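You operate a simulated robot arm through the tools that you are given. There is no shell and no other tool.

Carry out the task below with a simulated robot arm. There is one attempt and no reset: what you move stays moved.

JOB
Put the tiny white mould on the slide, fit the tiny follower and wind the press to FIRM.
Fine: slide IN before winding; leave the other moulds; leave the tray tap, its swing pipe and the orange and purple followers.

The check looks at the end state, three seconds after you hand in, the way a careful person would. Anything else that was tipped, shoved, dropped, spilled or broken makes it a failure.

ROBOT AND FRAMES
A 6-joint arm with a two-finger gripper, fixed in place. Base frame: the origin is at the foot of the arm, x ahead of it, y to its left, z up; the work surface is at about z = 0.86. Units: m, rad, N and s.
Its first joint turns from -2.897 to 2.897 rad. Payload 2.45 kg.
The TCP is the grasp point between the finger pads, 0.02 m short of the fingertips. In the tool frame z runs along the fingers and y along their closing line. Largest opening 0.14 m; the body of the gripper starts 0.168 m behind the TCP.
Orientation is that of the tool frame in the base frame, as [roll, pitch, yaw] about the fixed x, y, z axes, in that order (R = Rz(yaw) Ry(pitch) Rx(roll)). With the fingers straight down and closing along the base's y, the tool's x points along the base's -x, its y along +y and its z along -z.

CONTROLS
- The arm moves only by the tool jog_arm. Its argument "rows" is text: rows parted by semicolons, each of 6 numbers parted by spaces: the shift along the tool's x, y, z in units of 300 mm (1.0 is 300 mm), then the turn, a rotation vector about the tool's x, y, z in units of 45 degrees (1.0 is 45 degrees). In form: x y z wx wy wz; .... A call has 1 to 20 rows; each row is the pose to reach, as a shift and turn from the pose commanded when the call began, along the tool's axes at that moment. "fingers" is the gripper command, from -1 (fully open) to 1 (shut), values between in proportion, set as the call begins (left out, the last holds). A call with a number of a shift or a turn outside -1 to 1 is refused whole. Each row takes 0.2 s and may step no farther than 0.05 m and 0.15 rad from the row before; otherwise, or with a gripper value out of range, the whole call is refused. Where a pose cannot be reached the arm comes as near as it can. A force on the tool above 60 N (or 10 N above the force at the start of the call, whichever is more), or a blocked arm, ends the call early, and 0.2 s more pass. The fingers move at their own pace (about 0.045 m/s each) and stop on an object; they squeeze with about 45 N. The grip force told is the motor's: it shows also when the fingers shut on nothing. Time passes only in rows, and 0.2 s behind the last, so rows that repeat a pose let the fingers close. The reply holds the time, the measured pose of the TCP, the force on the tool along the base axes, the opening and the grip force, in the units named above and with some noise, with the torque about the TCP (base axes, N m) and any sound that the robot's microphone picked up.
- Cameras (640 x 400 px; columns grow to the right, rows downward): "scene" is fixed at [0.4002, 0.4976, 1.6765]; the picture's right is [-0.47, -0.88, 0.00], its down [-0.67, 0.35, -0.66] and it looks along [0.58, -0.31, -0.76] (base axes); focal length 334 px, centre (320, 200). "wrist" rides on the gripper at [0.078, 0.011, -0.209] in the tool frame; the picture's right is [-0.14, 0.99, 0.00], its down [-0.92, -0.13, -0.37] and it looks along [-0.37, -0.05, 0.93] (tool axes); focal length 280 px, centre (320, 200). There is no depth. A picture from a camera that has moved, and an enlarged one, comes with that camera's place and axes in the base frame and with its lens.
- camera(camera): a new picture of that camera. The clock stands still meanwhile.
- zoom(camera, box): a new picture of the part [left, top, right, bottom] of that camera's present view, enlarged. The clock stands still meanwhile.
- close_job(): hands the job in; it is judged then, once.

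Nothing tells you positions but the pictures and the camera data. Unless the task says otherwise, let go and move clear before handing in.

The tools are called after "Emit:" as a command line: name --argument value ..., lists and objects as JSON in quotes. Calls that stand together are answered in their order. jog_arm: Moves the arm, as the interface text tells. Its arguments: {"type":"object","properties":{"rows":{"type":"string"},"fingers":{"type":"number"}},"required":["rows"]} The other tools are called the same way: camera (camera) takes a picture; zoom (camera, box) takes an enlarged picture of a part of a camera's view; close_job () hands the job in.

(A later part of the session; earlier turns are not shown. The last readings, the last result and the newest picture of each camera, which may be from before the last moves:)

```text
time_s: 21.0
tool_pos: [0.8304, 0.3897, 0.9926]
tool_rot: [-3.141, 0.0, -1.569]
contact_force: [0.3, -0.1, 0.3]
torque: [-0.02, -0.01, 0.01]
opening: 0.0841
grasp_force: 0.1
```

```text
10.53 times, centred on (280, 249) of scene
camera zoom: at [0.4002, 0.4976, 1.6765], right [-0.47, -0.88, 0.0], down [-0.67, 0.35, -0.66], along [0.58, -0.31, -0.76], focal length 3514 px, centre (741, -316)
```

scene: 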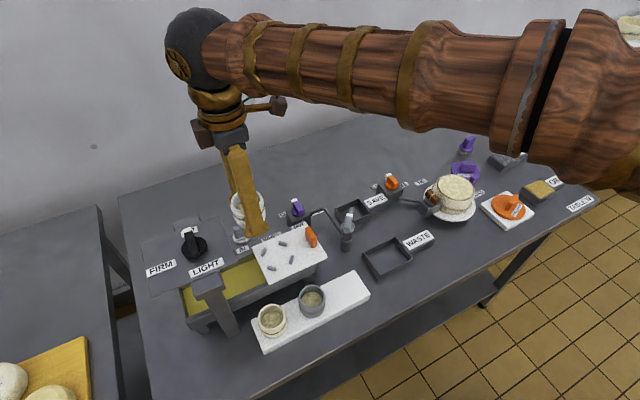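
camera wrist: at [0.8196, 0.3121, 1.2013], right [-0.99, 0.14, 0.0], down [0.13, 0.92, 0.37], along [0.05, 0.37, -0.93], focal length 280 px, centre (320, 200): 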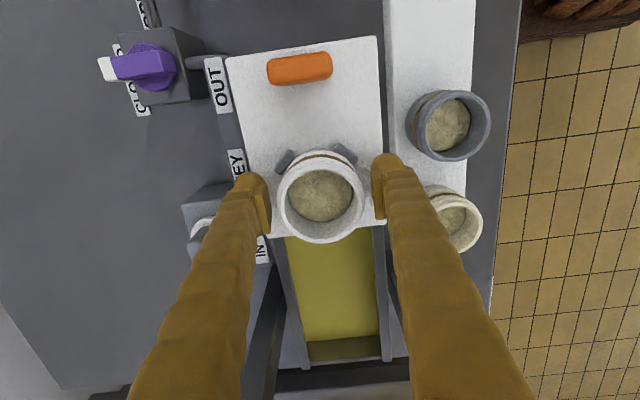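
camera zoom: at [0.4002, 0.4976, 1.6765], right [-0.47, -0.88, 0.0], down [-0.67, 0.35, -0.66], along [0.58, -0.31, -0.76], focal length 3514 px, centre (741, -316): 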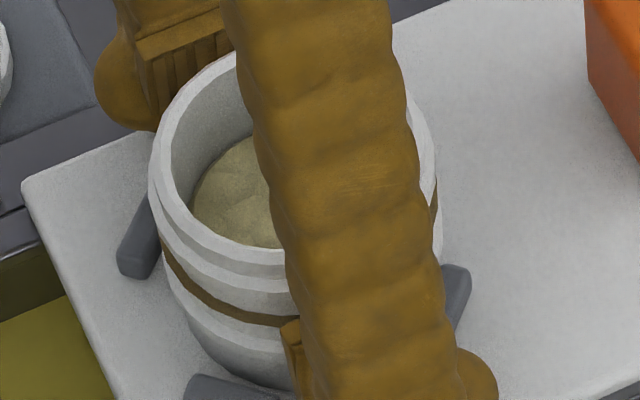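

The mould has been released and stands level between the pegs. I'll raise clear and then look at the small grey follower beyond the trough.

Emit:
jog_arm --rows "0 0 -0.06 0 0 0; 0 0 -0.16 0 0 0; 0 0 -0.3 0 0 0; 0 0 -0.45 0 0 0; 0 0 -0.6 0 0 0; 0 0 -0.7 0 0 0; 0 0 -0.7 0 0 0"

Emit:
camera --camera "wrist"

Emit:
zoom --camera "wrist" --box '[240, 120, 400, 220]'

Emit:
camera --camera "scene"

Emit:
zoom --camera "scene" --box '[225, 215, 315, 271]'

```text
time_s: 22.6
tool_pos: [0.8269, 0.3926, 1.2023]
tool_rot: [3.14, 0.0, -1.569]
contact_force: [0.5, -0.2, -0.1]
torque: [0.0, -0.01, -0.01]
opening: 0.084
grasp_force: 0.0
```

```text
taken
camera wrist: at [0.8172, 0.3137, 1.4112], right [-0.99, 0.14, 0.0], down [0.13, 0.92, 0.37], along [0.05, 0.37, -0.93], focal length 280 px, centre (320, 200)
```

wrist: 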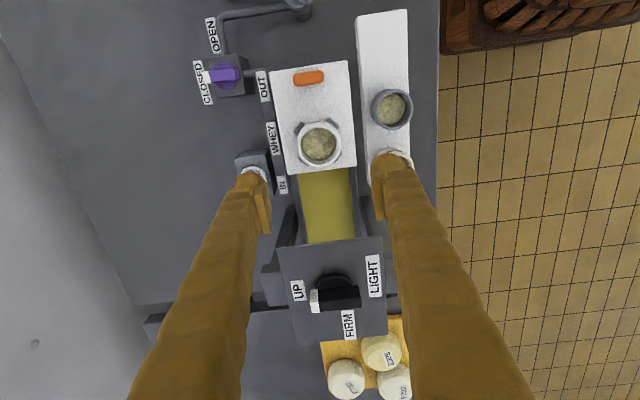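

```text
4.00 times, centred on (320, 170) of wrist
camera zoom: at [0.8172, 0.3137, 1.4112], right [-0.99, 0.14, 0.0], down [0.13, 0.92, 0.37], along [0.05, 0.37, -0.93], focal length 1122 px, centre (320, 320)
```

zoom: 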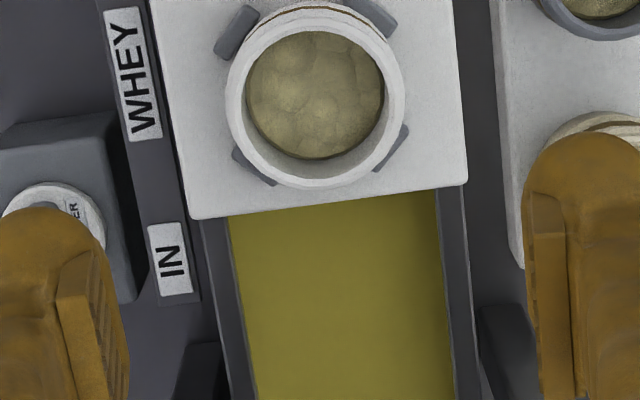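

```text
taken
```

scene: 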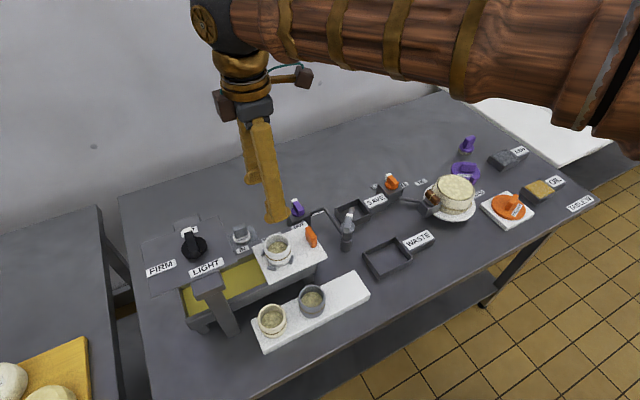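

```text
7.11 times, centred on (270, 243) of scene
camera zoom: at [0.4002, 0.4976, 1.6765], right [-0.47, -0.88, 0.0], down [-0.67, 0.35, -0.66], along [0.58, -0.31, -0.76], focal length 2374 px, centre (676, -106)
```

zoom: 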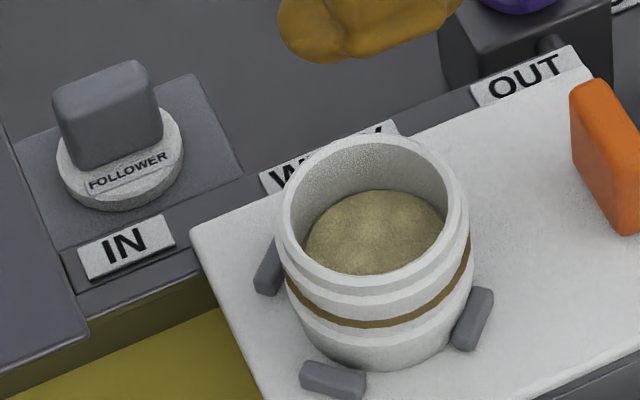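

The white mould is seated squarely between the four pegs. The follower has a block handle that looks wide along y and lies near the reach limit, so I'll move out over it at height and measure.

Emit:
jog_arm --rows "0 -0.06 0 0 0 0; 0 -0.13 0 0 0 0; 0 -0.2 0 0 0 0; 0 -0.26 0 0 0 0; 0 -0.33 0 0 0 0; 0 -0.33 0 0 0 0" --fingers -0.4

Emit:
camera --camera "wrist"

Emit:
zoom --camera "wrist" --box '[240, 100, 400, 200]'

```text
time_s: 24.0
tool_pos: [0.9286, 0.3908, 1.2024]
tool_rot: [3.141, 0.0, -1.57]
contact_force: [-0.9, -0.3, -0.1]
torque: [0.02, 0.01, 0.0]
opening: 0.0981
grasp_force: 0.1
```

```text
taken
camera wrist: at [0.9191, 0.3126, 1.4113], right [-0.99, 0.14, 0.0], down [0.13, 0.92, 0.37], along [0.05, 0.37, -0.93], focal length 280 px, centre (320, 200)
```

wrist: 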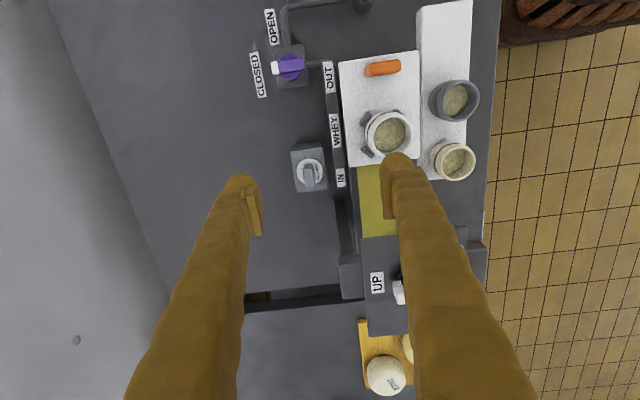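

```text
4.00 times, centred on (320, 150) of wrist
camera zoom: at [0.9191, 0.3126, 1.4113], right [-0.99, 0.14, 0.0], down [0.13, 0.92, 0.37], along [0.05, 0.37, -0.93], focal length 1122 px, centre (320, 400)
```

zoom: 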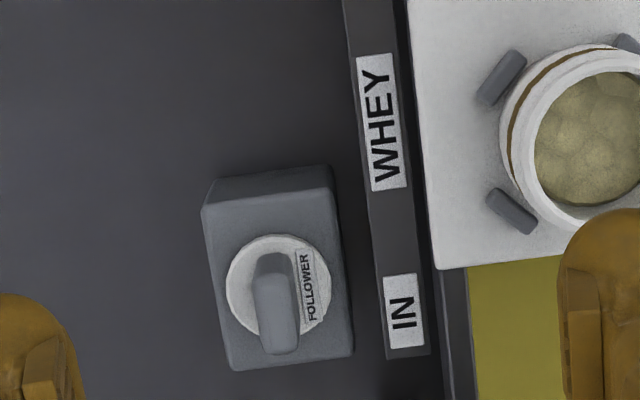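

The follower disc is at about (0.957, 0.447), top z≈0.926, with a handle thin in x (~17 mm) and long in y, so my current finger direction suits it. I'll test reach above it at safe height.

Emit:
jog_arm --rows "-0.06 -0.03 0 0 0 0; -0.12 -0.06 0 0 0 0; -0.188 -0.089 0 0 0 0; -0.188 -0.089 0.1 0 0 0; -0.188 -0.089 0.2 0 0 0; -0.188 -0.089 0.2 0 0 0" --fingers 0.3

Emit:
camera --camera "wrist"

Emit:
camera --camera "scene"

Emit:
zoom --camera "wrist" --box '[240, 120, 400, 220]'

```text
time_s: 25.4
tool_pos: [0.9536, 0.4446, 1.1413]
tool_rot: [-3.141, 0.0, -1.57]
contact_force: [-0.7, 0.7, 0.4]
torque: [-0.01, -0.02, 0.02]
opening: 0.0491
grasp_force: 0.0
```

```text
taken
camera wrist: at [0.9438, 0.367, 1.3504], right [-0.99, 0.14, 0.0], down [0.13, 0.92, 0.37], along [0.05, 0.37, -0.93], focal length 280 px, centre (320, 200)
```

wrist: 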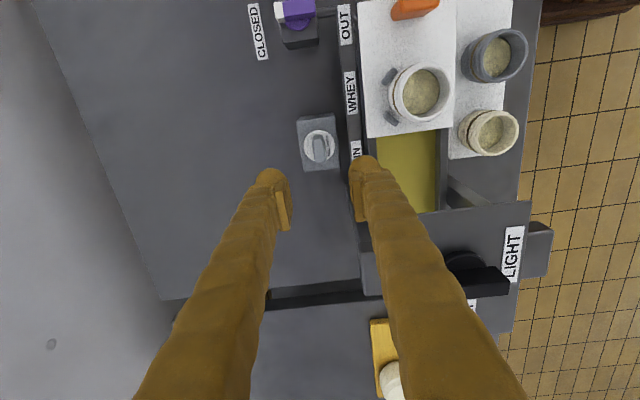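

```text
taken
```

scene: 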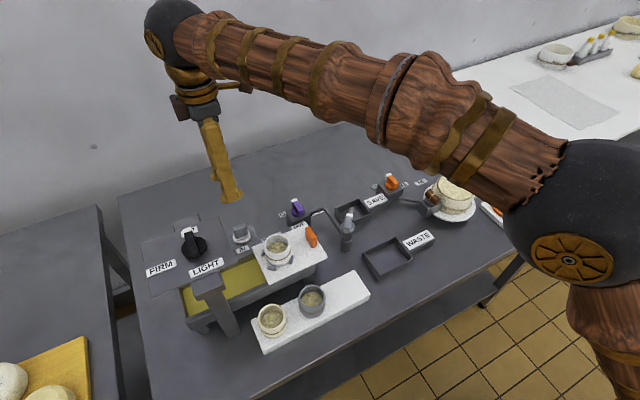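

```text
4.00 times, centred on (320, 170) of wrist
camera zoom: at [0.9438, 0.367, 1.3504], right [-0.99, 0.14, 0.0], down [0.13, 0.92, 0.37], along [0.05, 0.37, -0.93], focal length 1122 px, centre (320, 320)
```

zoom: 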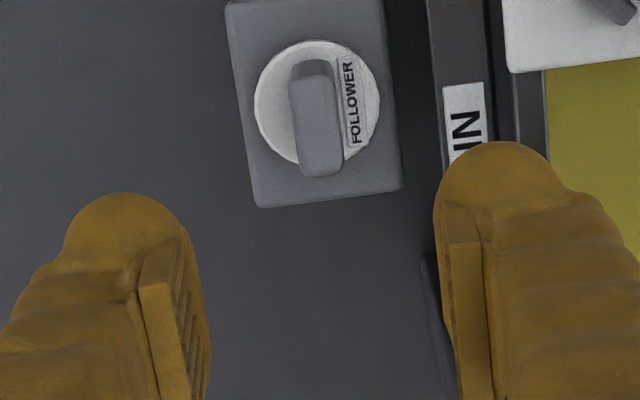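

The follower is reachable. I'll centre over its handle, narrow the fingers to about 40 mm and come down to just above it.

Emit:
jog_arm --rows "-0.0067 -0.0057 0 0 0 0; -0.0067 -0.0057 0.13 0 0 0; -0.0067 -0.0057 0.26 0 0 0; -0.0067 -0.0057 0.39 0 0 0; -0.0067 -0.0057 0.49 0 0 0; -0.0067 -0.0057 0.49 0 0 0" --fingers 0.4286

Emit:
zoom --camera "wrist" --box '[240, 120, 400, 220]'

Emit:
zoom --camera "scene" --box '[200, 190, 290, 246]'

```text
time_s: 26.8
tool_pos: [0.9553, 0.4497, 0.9956]
tool_rot: [-3.141, 0.001, -1.571]
contact_force: [0.6, 0.2, 0.2]
torque: [0.01, -0.01, -0.01]
opening: 0.0399
grasp_force: 0.1
```

```text
4.00 times, centred on (320, 170) of wrist
camera zoom: at [0.9458, 0.3722, 1.2035], right [-0.99, 0.14, 0.0], down [0.13, 0.92, 0.37], along [0.05, 0.37, -0.93], focal length 1122 px, centre (320, 320)
```

zoom: 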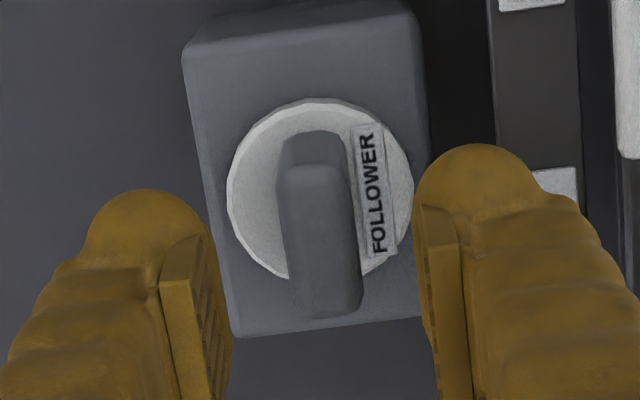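

```text
7.11 times, centred on (245, 218) of scene
camera zoom: at [0.4002, 0.4976, 1.6765], right [-0.47, -0.88, 0.0], down [-0.67, 0.35, -0.66], along [0.58, -0.31, -0.76], focal length 2374 px, centre (853, 72)
```

zoom: 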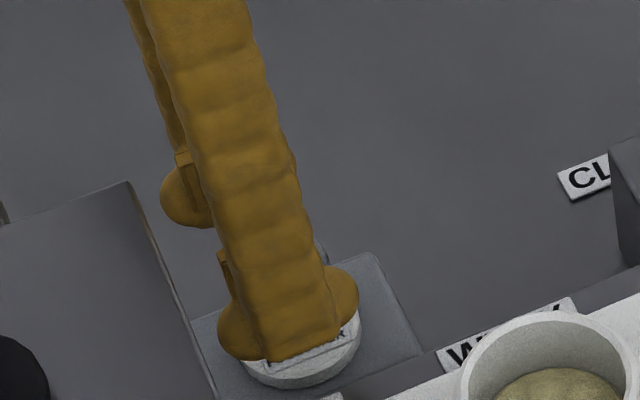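

I'm well centred in x; I'll correct y by −3.5 mm and lower so the pads cover the handle, then close.

Emit:
jog_arm --rows "0.0117 0 0 0 0 0; 0.0117 0 0.045 0 0 0; 0.0117 0 0.09 0 0 0; 0.0117 0 0.132 0 0 0; 0.0117 0 0.132 0 0 0"

Emit:
zoom --camera "wrist" --box '[240, 140, 400, 240]'

```text
time_s: 28.0
tool_pos: [0.9559, 0.4458, 0.9559]
tool_rot: [-3.141, 0.002, -1.569]
contact_force: [-1.0, 0.5, -0.2]
torque: [-0.03, 0.01, 0.01]
opening: 0.04
grasp_force: 0.0
```

```text
4.00 times, centred on (320, 190) of wrist
camera zoom: at [0.9463, 0.3677, 1.1655], right [-0.99, 0.14, 0.0], down [0.13, 0.92, 0.37], along [0.05, 0.37, -0.93], focal length 1122 px, centre (320, 240)
```

zoom: 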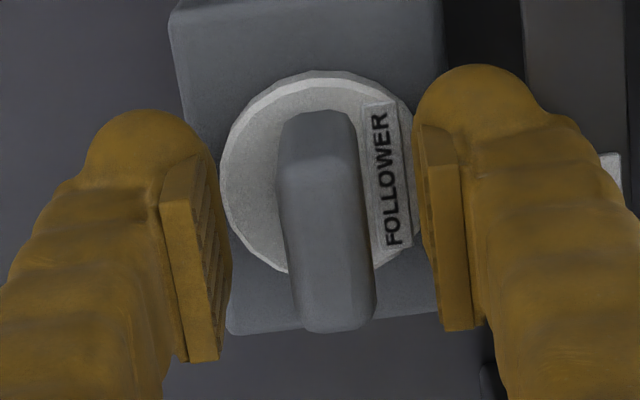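

Emit:
jog_arm --rows "0 0.0035 0 0 0 0; 0 0.0035 0 0 0 0; 0 0.0035 0 0 0 0; 0 0.0035 0 0 0 0; 0 0.0035 0 0 0 0" --fingers 1

Emit:
zoom --camera "wrist" --box '[240, 140, 400, 240]'

```text
time_s: 29.2
tool_pos: [0.9554, 0.4467, 0.9556]
tool_rot: [-3.141, 0.001, -1.568]
contact_force: [-0.7, 0.0, -0.1]
torque: [-0.01, 0.0, -0.01]
opening: 0.0146
grasp_force: 40.6
```

```text
4.00 times, centred on (320, 190) of wrist
camera zoom: at [0.9456, 0.3679, 1.1652], right [-0.99, 0.14, 0.0], down [0.13, 0.92, 0.37], along [0.05, 0.37, -0.93], focal length 1122 px, centre (320, 240)
```

zoom: 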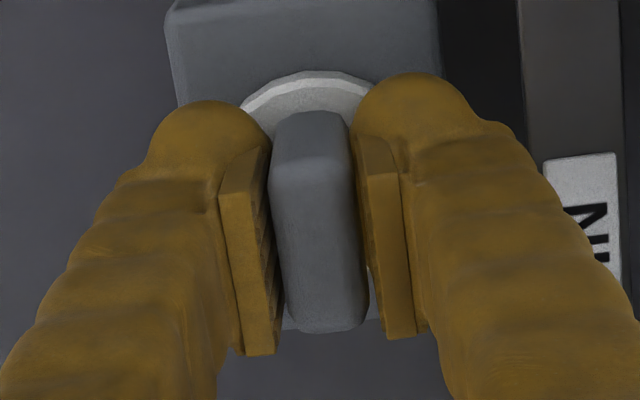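

The follower's handle is gripped. I'll lift it and inspect.

Emit:
jog_arm --rows "0 0 -0.03 0 0 0; 0 0 -0.1 0 0 0; 0 0 -0.2 0 0 0; 0 0 -0.33 0 0 0; 0 0 -0.46 0 0 0; 0 0 -0.58 0 0 0; 0 0 -0.58 0 0 0"

Emit:
camera --camera "wrist"

Emit:
zoom --camera "wrist" --box '[240, 140, 400, 240]'

Emit:
zoom --camera "scene" --box '[160, 130, 320, 230]'

```text
time_s: 30.8
tool_pos: [0.9563, 0.4433, 1.1323]
tool_rot: [-3.14, -0.001, -1.568]
contact_force: [0.3, -0.8, 0.7]
torque: [0.02, -0.04, -0.02]
opening: 0.0146
grasp_force: 41.2
```

```text
taken
camera wrist: at [0.9457, 0.3659, 1.3419], right [-0.99, 0.14, 0.0], down [0.13, 0.92, 0.37], along [0.05, 0.37, -0.93], focal length 280 px, centre (320, 200)
```

wrist: 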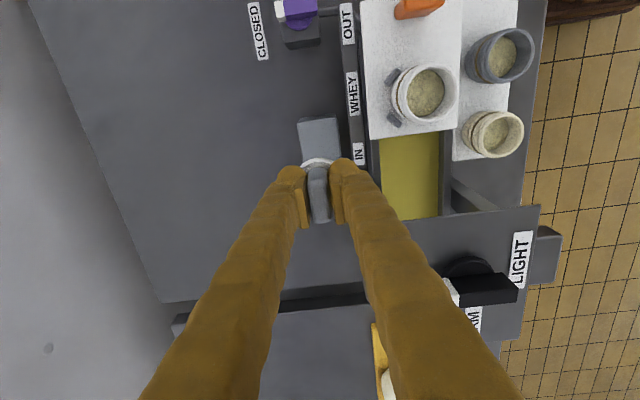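

```text
4.00 times, centred on (320, 190) of wrist
camera zoom: at [0.9457, 0.3659, 1.3419], right [-0.99, 0.14, 0.0], down [0.13, 0.92, 0.37], along [0.05, 0.37, -0.93], focal length 1122 px, centre (320, 240)
```

zoom: 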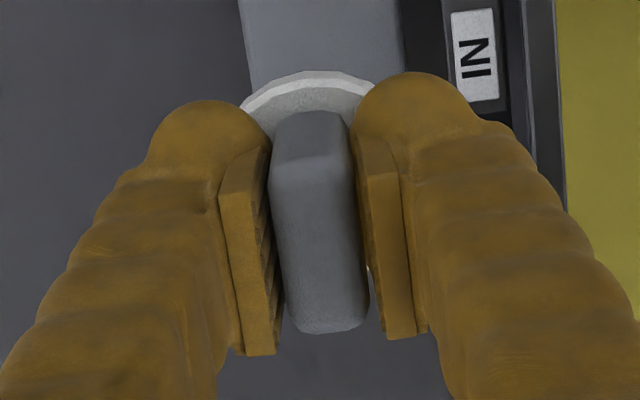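

```text
4.00 times, centred on (240, 180) of scene
camera zoom: at [0.4002, 0.4976, 1.6765], right [-0.47, -0.88, 0.0], down [-0.67, 0.35, -0.66], along [0.58, -0.31, -0.76], focal length 1335 px, centre (640, 280)
```

zoom: 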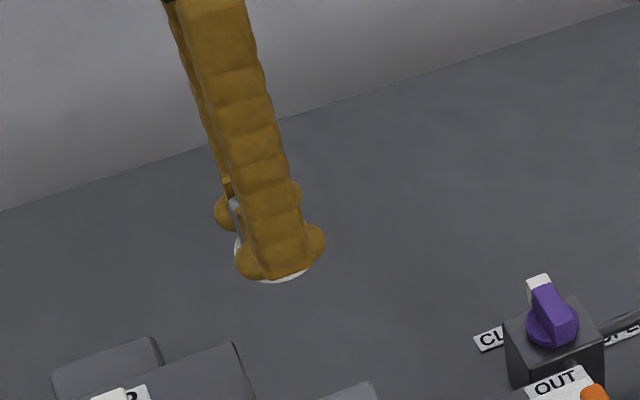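

The follower is lifted cleanly. I'll carry it to just beyond the mould (same y) so the camera can see the mould's rim before placing.

Emit:
jog_arm --rows "0.005 0.1 0 0 0 0; 0.013 0.22 0 0 0 0; 0.013 0.34 0 0 0 0; 0.013 0.4207 0 0 0 0; 0.013 0.4207 0 0 0 0"

Emit:
camera --camera "wrist"

Emit:
zoom --camera "wrist" --box '[240, 60, 400, 160]'

Emit:
zoom --camera "wrist" --box '[240, 140, 400, 240]'

Emit:
zoom --camera "scene" --box '[200, 170, 320, 245]'

```text
time_s: 32.0
tool_pos: [0.8295, 0.4398, 1.129]
tool_rot: [3.142, 0.0, -1.57]
contact_force: [0.7, 0.4, -0.8]
torque: [0.0, -0.02, -0.04]
opening: 0.0144
grasp_force: 40.0
```

```text
taken
camera wrist: at [0.8191, 0.3619, 1.3382], right [-0.99, 0.14, 0.0], down [0.13, 0.92, 0.37], along [0.05, 0.37, -0.93], focal length 280 px, centre (320, 200)
```

wrist: 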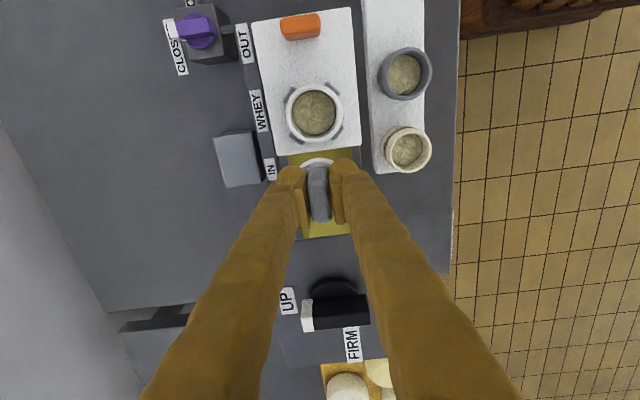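

```text
4.00 times, centred on (320, 110) of wrist
camera zoom: at [0.8191, 0.3619, 1.3382], right [-0.99, 0.14, 0.0], down [0.13, 0.92, 0.37], along [0.05, 0.37, -0.93], focal length 1122 px, centre (320, 560)
```

zoom: 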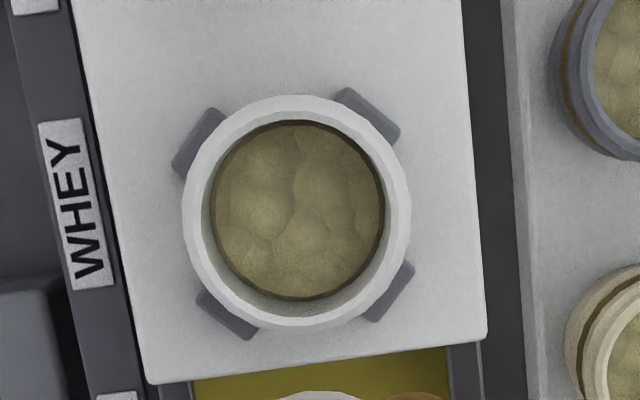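

```text
4.00 times, centred on (320, 190) of wrist
camera zoom: at [0.8191, 0.3619, 1.3382], right [-0.99, 0.14, 0.0], down [0.13, 0.92, 0.37], along [0.05, 0.37, -0.93], focal length 1122 px, centre (320, 240)
```

zoom: 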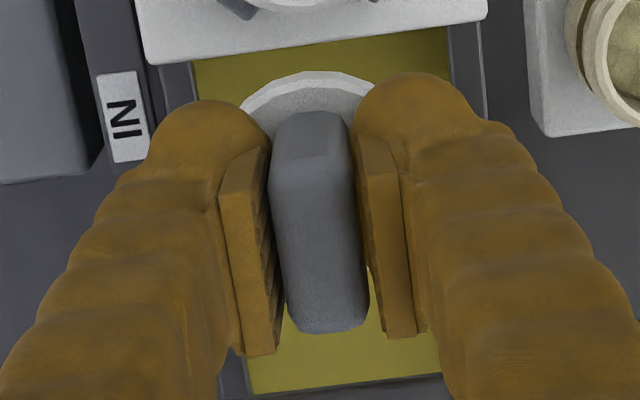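

```text
5.33 times, centred on (260, 208) of scene
camera zoom: at [0.4002, 0.4976, 1.6765], right [-0.47, -0.88, 0.0], down [-0.67, 0.35, -0.66], along [0.58, -0.31, -0.76], focal length 1780 px, centre (640, 160)
```

zoom: 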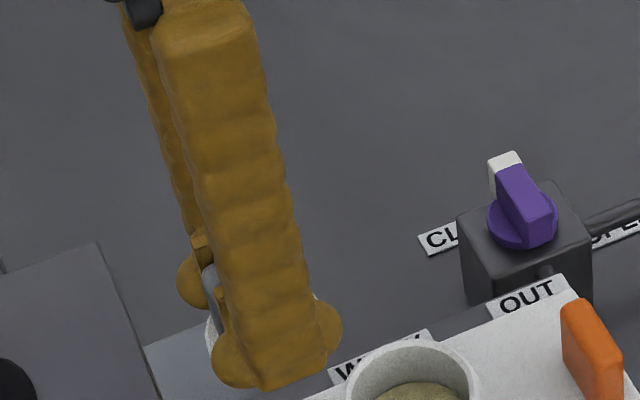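

The mould's rim centre measures (0.829, 0.387), z≈1.006; the disc hangs about 2–3 mm to +y of the TCP. I'll move over the mould and stop with the disc just above the rim.

Emit:
jog_arm --rows "0.06 0.0027 0 0 0 0; 0.12 0.0027 0 0 0 0; 0.186 0.0027 0 0 0 0; 0.186 0.0027 0.1 0 0 0; 0.186 0.0027 0.2 0 0 0; 0.186 0.0027 0.2 0 0 0"

Emit:
zoom --camera "wrist" --box '[240, 120, 400, 220]'

Emit:
zoom --camera "scene" --box '[240, 210, 320, 260]'

```text
time_s: 33.4
tool_pos: [0.8282, 0.3859, 1.0695]
tool_rot: [3.141, 0.0, -1.57]
contact_force: [-0.7, 0.2, 0.5]
torque: [0.01, -0.01, 0.03]
opening: 0.0144
grasp_force: 40.3
```

```text
4.00 times, centred on (320, 170) of wrist
camera zoom: at [0.8183, 0.3076, 1.2788], right [-0.99, 0.14, 0.0], down [0.13, 0.92, 0.37], along [0.05, 0.37, -0.93], focal length 1122 px, centre (320, 320)
```

zoom: 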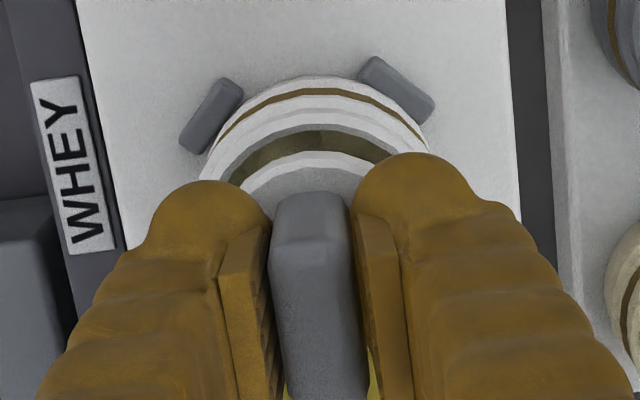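

```text
8.00 times, centred on (280, 235) of scene
camera zoom: at [0.4002, 0.4976, 1.6765], right [-0.47, -0.88, 0.0], down [-0.67, 0.35, -0.66], along [0.58, -0.31, -0.76], focal length 2671 px, centre (640, -80)
```

zoom: 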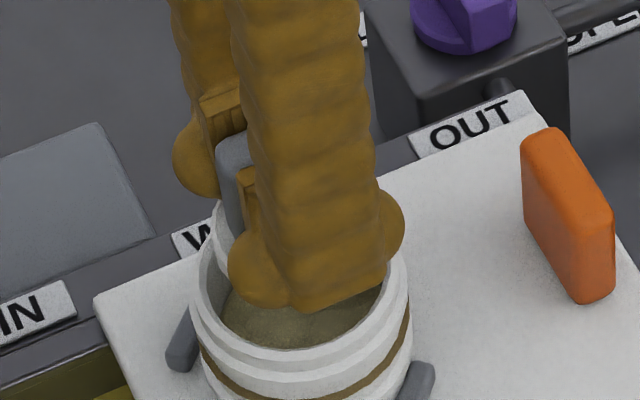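

Emit:
zoom --camera "wrist" --box '[280, 135, 360, 185]'

Emit:
zoom --camera "scene" --box '[258, 225, 298, 250]'

```text
8.00 times, centred on (320, 160) of wrist
camera zoom: at [0.8183, 0.3076, 1.2788], right [-0.99, 0.14, 0.0], down [0.13, 0.92, 0.37], along [0.05, 0.37, -0.93], focal length 2243 px, centre (320, 520)
```

zoom: 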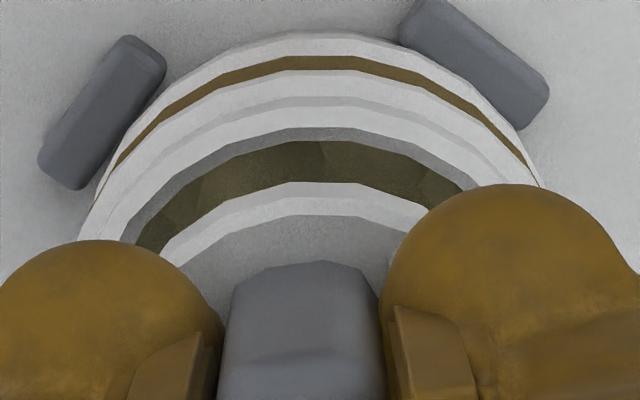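

```text
16.00 times, centred on (278, 238) of scene
camera zoom: at [0.4002, 0.4976, 1.6765], right [-0.47, -0.88, 0.0], down [-0.67, 0.35, -0.66], along [0.58, -0.31, -0.76], focal length 5341 px, centre (992, -400)
```

zoom: 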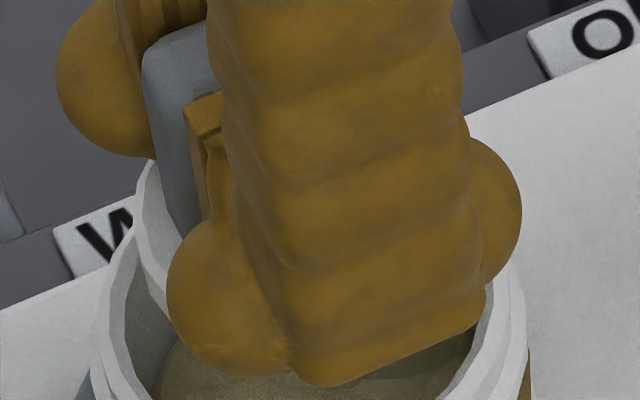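

The follower disc only has a millimetre or so of clearance in the mould, so I'll lower a little more to compare the disc edge and mould's inner edge with less parallax.

Emit:
jog_arm --rows "0 0 0.015 0 0 0; 0 0 0.03 0 0 0; 0 0 0.03 0 0 0"

Emit:
zoom --camera "wrist" --box '[280, 135, 360, 185]'

Emit:
zoom --camera "scene" --box '[250, 225, 306, 260]'

```text
time_s: 34.2
tool_pos: [0.8284, 0.3853, 1.0611]
tool_rot: [-3.141, 0.001, -1.569]
contact_force: [0.4, -0.2, -1.0]
torque: [0.0, 0.02, 0.0]
opening: 0.0141
grasp_force: 40.4
```

```text
8.00 times, centred on (320, 160) of wrist
camera zoom: at [0.8184, 0.3075, 1.2694], right [-0.99, 0.14, 0.0], down [0.13, 0.92, 0.37], along [0.05, 0.37, -0.93], focal length 2243 px, centre (320, 520)
```

zoom: 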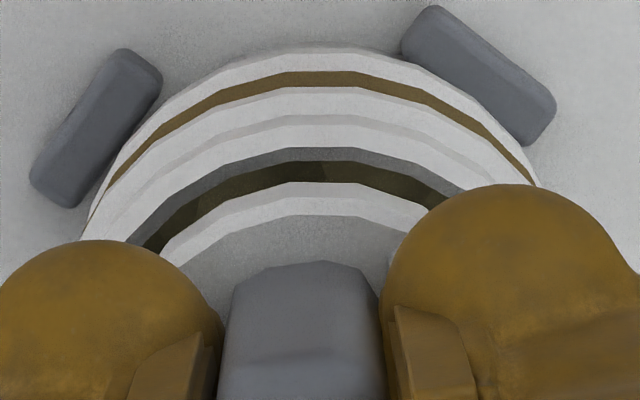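

```text
11.43 times, centred on (278, 242) of scene
camera zoom: at [0.4002, 0.4976, 1.6765], right [-0.47, -0.88, 0.0], down [-0.67, 0.35, -0.66], along [0.58, -0.31, -0.76], focal length 3815 px, centre (800, -286)
```

zoom: 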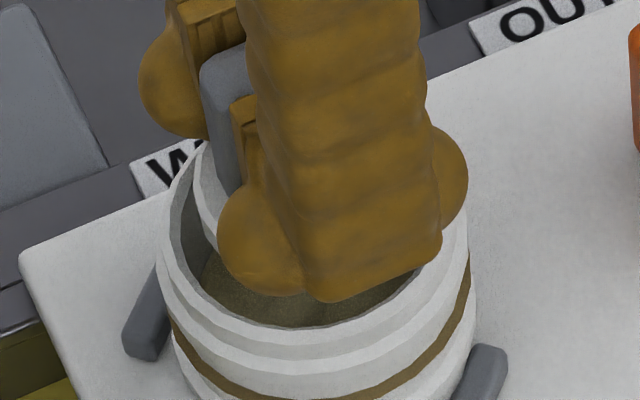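

The two views disagree by a few millimetres on the mould's inner radius, so I'll back off to +y again for one more careful look straight into the mould.

Emit:
jog_arm --rows "0 0 -0.05 0 0 0; -0.06 0 -0.06 0 0 0; -0.12 0 -0.06 0 0 0; -0.18 0 -0.06 0 0 0; -0.18 0 -0.06 0 0 0"

Emit:
zoom --camera "wrist" --box '[270, 75, 366, 135]'

Emit:
zoom --camera "wrist" --box '[240, 140, 400, 240]'

Emit:
zoom --camera "scene" --box '[225, 205, 305, 255]'

```text
time_s: 35.4
tool_pos: [0.8288, 0.4402, 1.0776]
tool_rot: [-3.142, 0.0, -1.568]
contact_force: [-0.2, -0.6, -0.2]
torque: [-0.03, 0.01, 0.0]
opening: 0.0142
grasp_force: 40.4
```

```text
6.67 times, centred on (318, 105) of wrist
camera zoom: at [0.8191, 0.3617, 1.2873], right [-0.99, 0.14, 0.0], down [0.13, 0.92, 0.37], along [0.05, 0.37, -0.93], focal length 1869 px, centre (333, 833)
```

zoom: 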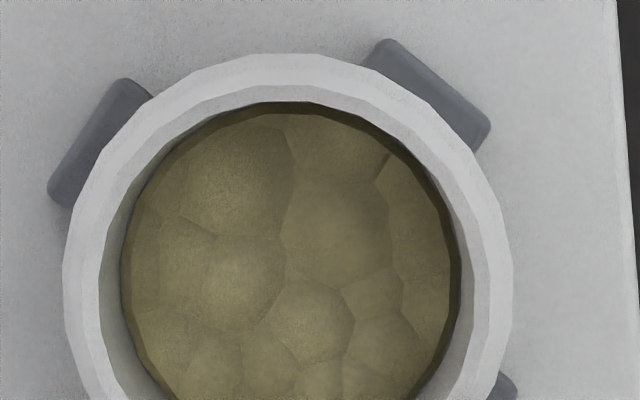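

```text
4.00 times, centred on (320, 190) of wrist
camera zoom: at [0.8191, 0.3617, 1.2873], right [-0.99, 0.14, 0.0], down [0.13, 0.92, 0.37], along [0.05, 0.37, -0.93], focal length 1122 px, centre (320, 240)
```

zoom: 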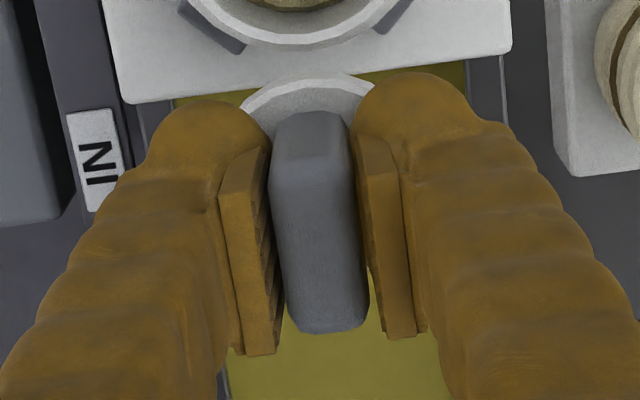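

```text
8.00 times, centred on (265, 230) of scene
camera zoom: at [0.4002, 0.4976, 1.6765], right [-0.47, -0.88, 0.0], down [-0.67, 0.35, -0.66], along [0.58, -0.31, -0.76], focal length 2671 px, centre (760, -40)
```

zoom: 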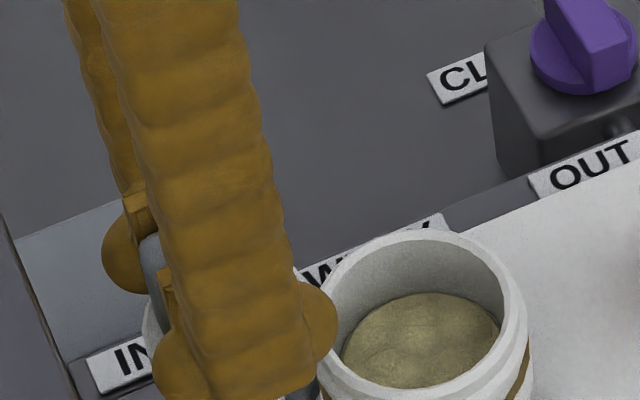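

Now consistent: the mould centre is (0.829, 0.390) with inner radius ~27 mm against the disc's ~24 mm. I'll go back over it with y≈0.387 and lower gradually, watching force.

Emit:
jog_arm --rows "0.06 0.0023 0 0 0 0; 0.12 0.0023 0 0 0 0; 0.1757 0.0023 0 0 0 0; 0.1757 0.0023 0.03 0 0 0; 0.1757 0.0023 0.07 0 0 0; 0.1757 0.0023 0.07 0 0 0"

Emit:
zoom --camera "wrist" --box '[280, 135, 360, 185]'

Emit:
zoom --camera "scene" --box '[250, 225, 306, 260]'

```text
time_s: 36.8
tool_pos: [0.8285, 0.3874, 1.0573]
tool_rot: [3.141, -0.001, -1.569]
contact_force: [0.8, -0.4, -0.5]
torque: [-0.02, -0.04, 0.02]
opening: 0.0143
grasp_force: 39.8
```

```text
8.00 times, centred on (320, 160) of wrist
camera zoom: at [0.8179, 0.3089, 1.2659], right [-0.99, 0.14, 0.0], down [0.13, 0.92, 0.37], along [0.05, 0.37, -0.93], focal length 2243 px, centre (320, 520)
```

zoom: 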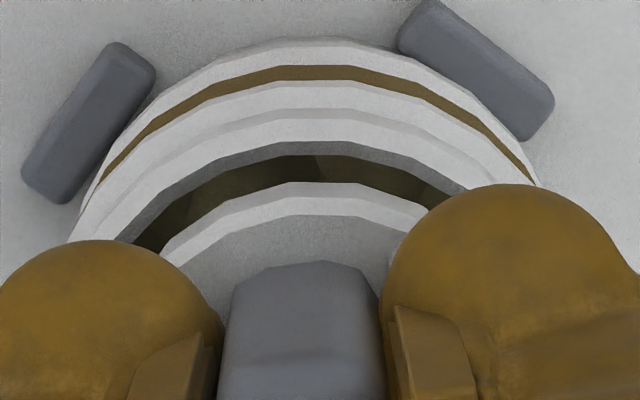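

```text
11.43 times, centred on (278, 242) of scene
camera zoom: at [0.4002, 0.4976, 1.6765], right [-0.47, -0.88, 0.0], down [-0.67, 0.35, -0.66], along [0.58, -0.31, -0.76], focal length 3815 px, centre (800, -286)
```

zoom: 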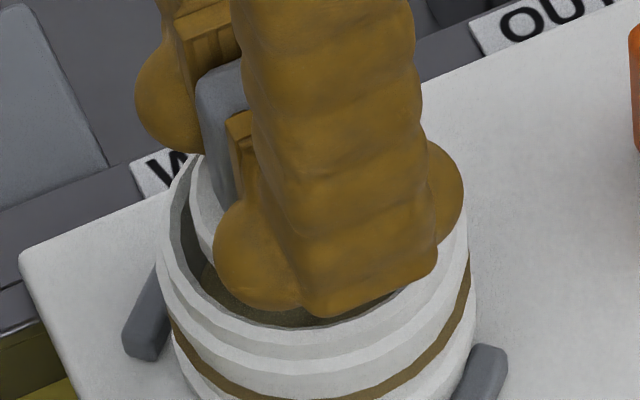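

Emit:
jog_arm --rows "-0.0015 0 0.01 0 0 0; -0.0015 0 0.02 0 0 0; -0.0015 0 0.03 0 0 0; -0.0015 0 0.03 0 0 0"

Emit:
zoom --camera "wrist" --box '[280, 135, 360, 185]'

Emit:
zoom --camera "scene" --box '[250, 225, 306, 260]'

```text
time_s: 37.8
tool_pos: [0.8275, 0.3881, 1.0478]
tool_rot: [-3.141, 0.0, -1.568]
contact_force: [0.0, -0.4, -0.3]
torque: [0.01, 0.02, 0.01]
opening: 0.0143
grasp_force: 40.0
```

```text
8.00 times, centred on (320, 160) of wrist
camera zoom: at [0.8176, 0.309, 1.2571], right [-0.99, 0.14, 0.0], down [0.13, 0.92, 0.37], along [0.05, 0.37, -0.93], focal length 2243 px, centre (320, 520)
```

zoom: 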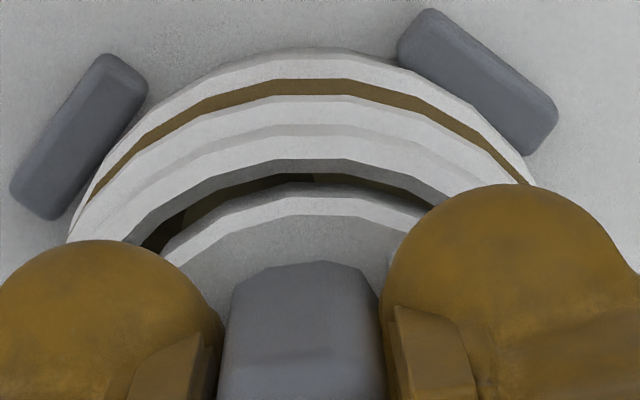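

```text
11.43 times, centred on (278, 242) of scene
camera zoom: at [0.4002, 0.4976, 1.6765], right [-0.47, -0.88, 0.0], down [-0.67, 0.35, -0.66], along [0.58, -0.31, -0.76], focal length 3815 px, centre (800, -286)
```

zoom: 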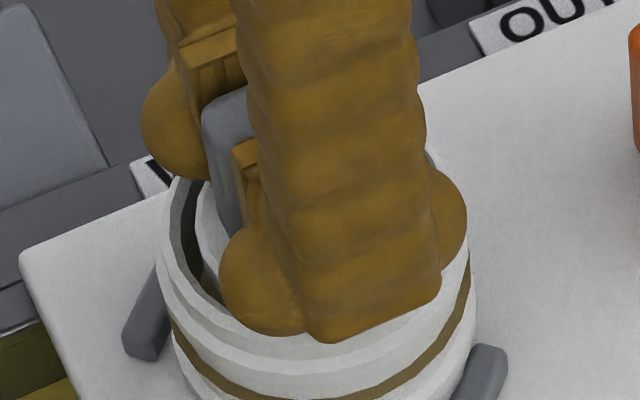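

The disc is about to enter the mould with an even gap. Continuing down in small steps.

Emit:
jog_arm --rows "0.001 0 0.01 0 0 0; 0.001 0 0.02 0 0 0; 0.001 0 0.03 0 0 0; 0.001 0 0.03 0 0 0"

Emit:
zoom --camera "wrist" --box '[280, 135, 360, 185]'

Emit:
zoom --camera "scene" --box '[250, 225, 306, 260]'

```text
time_s: 38.8
tool_pos: [0.827, 0.3862, 1.0411]
tool_rot: [-3.138, 0.002, -1.57]
contact_force: [2.6, 0.4, 44.0]
torque: [-0.04, 0.46, 0.03]
opening: 0.0142
grasp_force: 41.5
```

```text
8.00 times, centred on (320, 160) of wrist
camera zoom: at [0.817, 0.3092, 1.2507], right [-0.99, 0.14, 0.0], down [0.13, 0.92, 0.37], along [0.05, 0.37, -0.93], focal length 2243 px, centre (320, 520)
```

zoom: 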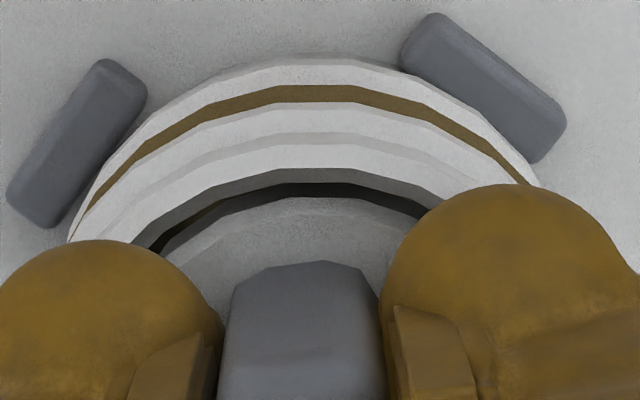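

```text
11.43 times, centred on (278, 242) of scene
camera zoom: at [0.4002, 0.4976, 1.6765], right [-0.47, -0.88, 0.0], down [-0.67, 0.35, -0.66], along [0.58, -0.31, -0.76], focal length 3815 px, centre (800, -286)
```

zoom: 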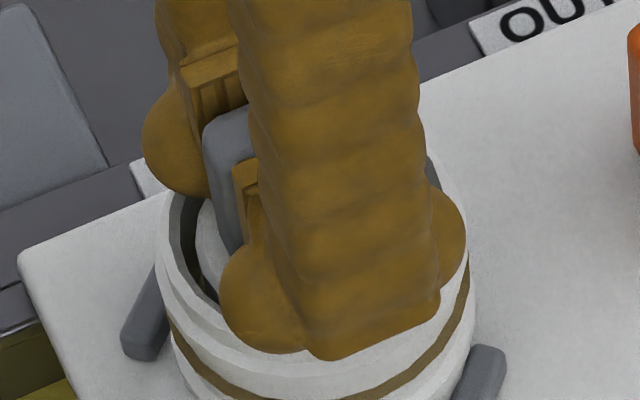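

Contact came early, with torque showing the touch is on the −x side, and the TCP is ~1.5 mm short in x. I'll lift slightly, shift +x and retry.

Emit:
jog_arm --rows "0 0 -0.008 0 0 0; 0 -0.003 -0.015 0 0 0; 0 -0.006 -0.015 0 0 0; 0 -0.006 -0.015 0 0 0"

Emit:
zoom --camera "wrist" --box '[280, 135, 360, 185]'

Emit:
zoom --camera "scene" --box '[250, 225, 306, 260]'

```text
time_s: 39.8
tool_pos: [0.8292, 0.3863, 1.0429]
tool_rot: [-3.141, 0.0, -1.568]
contact_force: [-0.4, 0.3, -0.6]
torque: [0.0, 0.0, -0.02]
opening: 0.0141
grasp_force: 41.0
```

```text
8.00 times, centred on (320, 160) of wrist
camera zoom: at [0.8197, 0.3093, 1.2526], right [-0.99, 0.14, 0.0], down [0.13, 0.92, 0.37], along [0.05, 0.36, -0.93], focal length 2243 px, centre (320, 520)
```

zoom: 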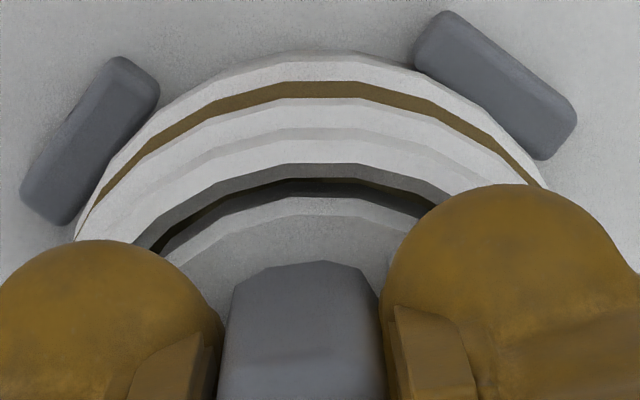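

```text
11.43 times, centred on (278, 242) of scene
camera zoom: at [0.4002, 0.4976, 1.6765], right [-0.47, -0.88, 0.0], down [-0.67, 0.35, -0.66], along [0.58, -0.31, -0.76], focal length 3815 px, centre (800, -286)
```

zoom: 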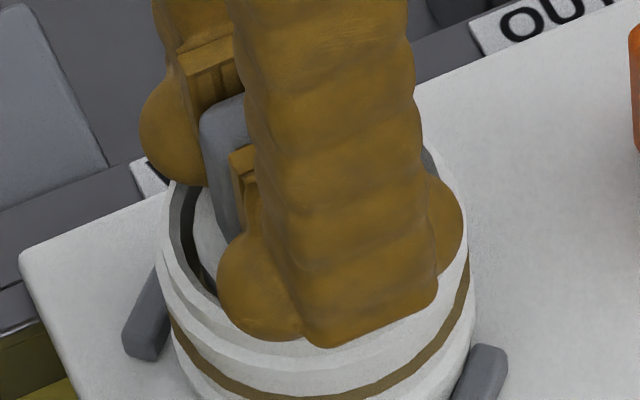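

Emit:
jog_arm --rows "0 0 0.007 0 0 0; 0 0 0.014 0 0 0; 0 0 0.02 0 0 0; 0 0 0.02 0 0 0"

Emit:
zoom --camera "wrist" --box '[280, 135, 360, 185]'

Emit:
zoom --camera "scene" --box '[250, 225, 306, 260]'

```text
time_s: 40.9
tool_pos: [0.8291, 0.3866, 1.042]
tool_rot: [-3.138, 0.004, -1.57]
contact_force: [-1.0, 0.4, 8.7]
torque: [-0.03, -0.15, 0.0]
opening: 0.0141
grasp_force: 41.3
stopped in row 4: the force on the tool passed its limit at 63 N (the readings are from after the stop); the commanded pose is now the measured one
```

```text
8.00 times, centred on (320, 160) of wrist
camera zoom: at [0.8198, 0.3089, 1.2509], right [-0.99, 0.14, -0.01], down [0.12, 0.92, 0.37], along [0.06, 0.37, -0.93], focal length 2243 px, centre (320, 520)
```

zoom: 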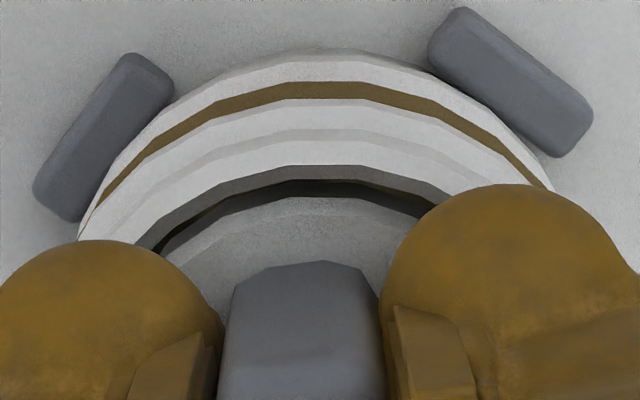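

```text
11.43 times, centred on (278, 242) of scene
camera zoom: at [0.4002, 0.4976, 1.6765], right [-0.47, -0.88, 0.0], down [-0.67, 0.35, -0.66], along [0.58, -0.31, -0.76], focal length 3815 px, centre (800, -286)
```

zoom: 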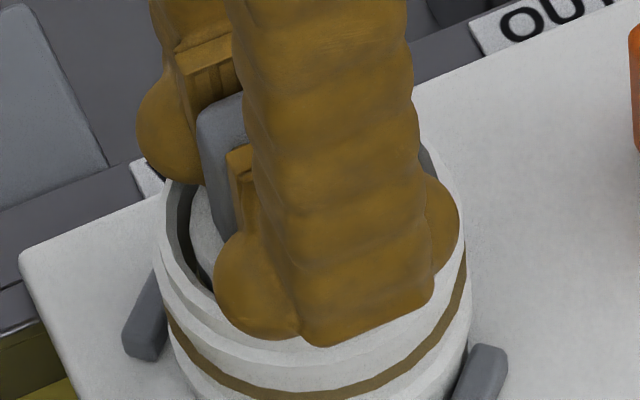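

The contact height is the same wherever I shift, and the disc's lower side is hidden by the curd, so the follower appears to be resting on the curd inside the mould. I'll open slightly and check.

Emit:
jog_arm --rows "0 0 0 0 0 0; 0 0 0 0 0 0; 0 0 0 0 0 0; 0 0 0 0 0 0" --fingers 0.5

Emit:
zoom --camera "wrist" --box '[260, 130, 380, 205]'

Emit:
zoom --camera "scene" --box '[250, 225, 306, 260]'

```text
time_s: 41.9
tool_pos: [0.832, 0.3877, 1.0425]
tool_rot: [-3.134, 0.004, -1.57]
contact_force: [1.7, 1.7, 43.4]
torque: [0.04, -0.1, -0.03]
opening: 0.0196
grasp_force: 0.1
```

```text
5.33 times, centred on (320, 168) of wrist
camera zoom: at [0.8196, 0.3088, 1.2515], right [-0.99, 0.14, -0.01], down [0.12, 0.92, 0.37], along [0.06, 0.37, -0.93], focal length 1495 px, centre (320, 373)
```

zoom: 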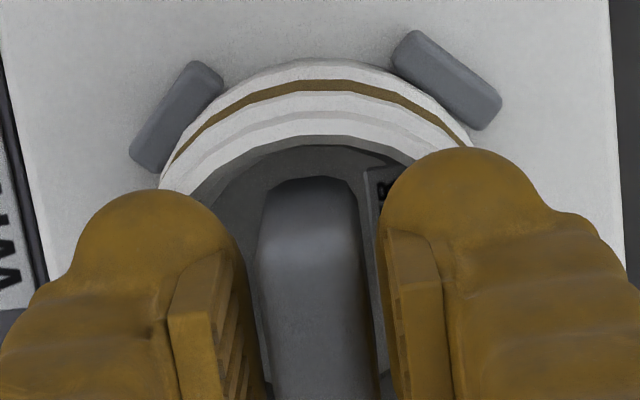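

```text
11.43 times, centred on (278, 242) of scene
camera zoom: at [0.4002, 0.4976, 1.6765], right [-0.47, -0.88, 0.0], down [-0.67, 0.35, -0.66], along [0.58, -0.31, -0.76], focal length 3815 px, centre (800, -286)
```

zoom: 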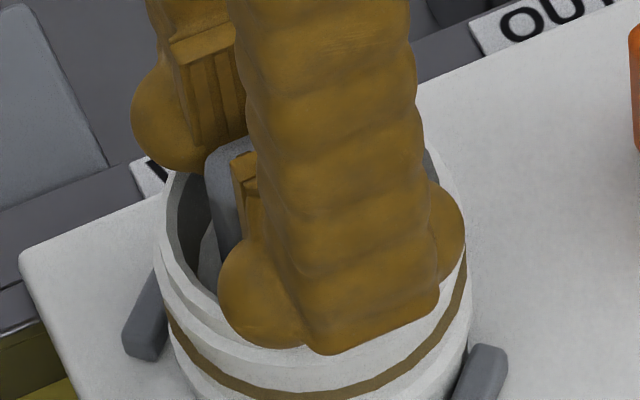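

The follower has dropped onto the curd; it was the fingertips touching the rim, and now they're bearing against the mould's inside. I'll bring the fingers in slightly so they touch neither handle nor wall, then rise straight up.

Emit:
jog_arm --rows "0 0 0 0 0 0; 0 0 -0.005 0 0 0; 0 0 -0.01 0 0 0; 0 0 -0.01 0 0 0" --fingers 0.755

Emit:
zoom --camera "wrist" --box '[260, 130, 380, 205]'

Emit:
zoom --camera "scene" --box '[250, 225, 306, 260]'

```text
time_s: 42.9
tool_pos: [0.8284, 0.3864, 1.0429]
tool_rot: [-3.139, 0.002, -1.57]
contact_force: [2.5, 1.4, 9.8]
torque: [0.01, -0.1, 0.0]
opening: 0.0158
grasp_force: 0.0
```

```text
5.33 times, centred on (320, 168) of wrist
camera zoom: at [0.8194, 0.3087, 1.2514], right [-0.99, 0.14, 0.0], down [0.13, 0.92, 0.37], along [0.05, 0.37, -0.93], focal length 1495 px, centre (320, 373)
```

zoom: 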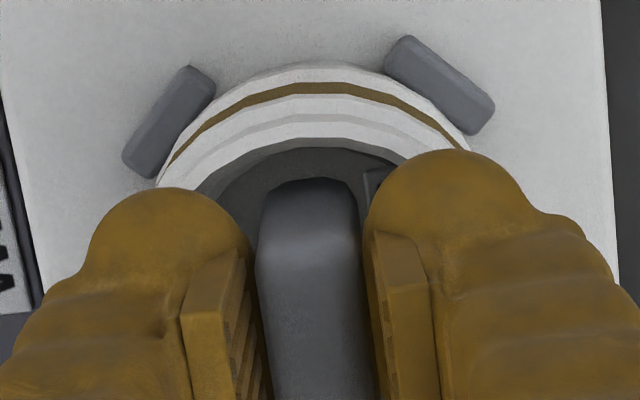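

```text
11.43 times, centred on (278, 242) of scene
camera zoom: at [0.4002, 0.4976, 1.6765], right [-0.47, -0.88, 0.0], down [-0.67, 0.35, -0.66], along [0.58, -0.31, -0.76], focal length 3815 px, centre (800, -286)
```

zoom: 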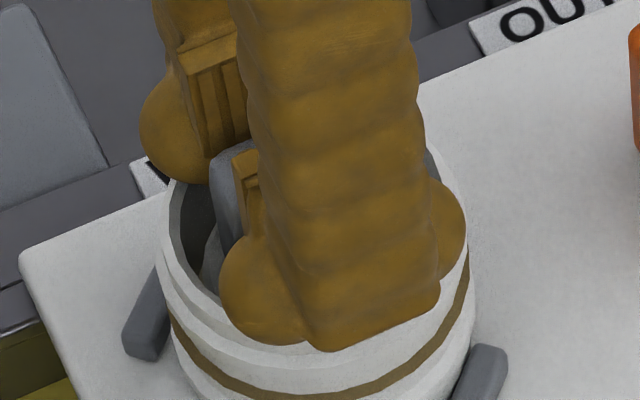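

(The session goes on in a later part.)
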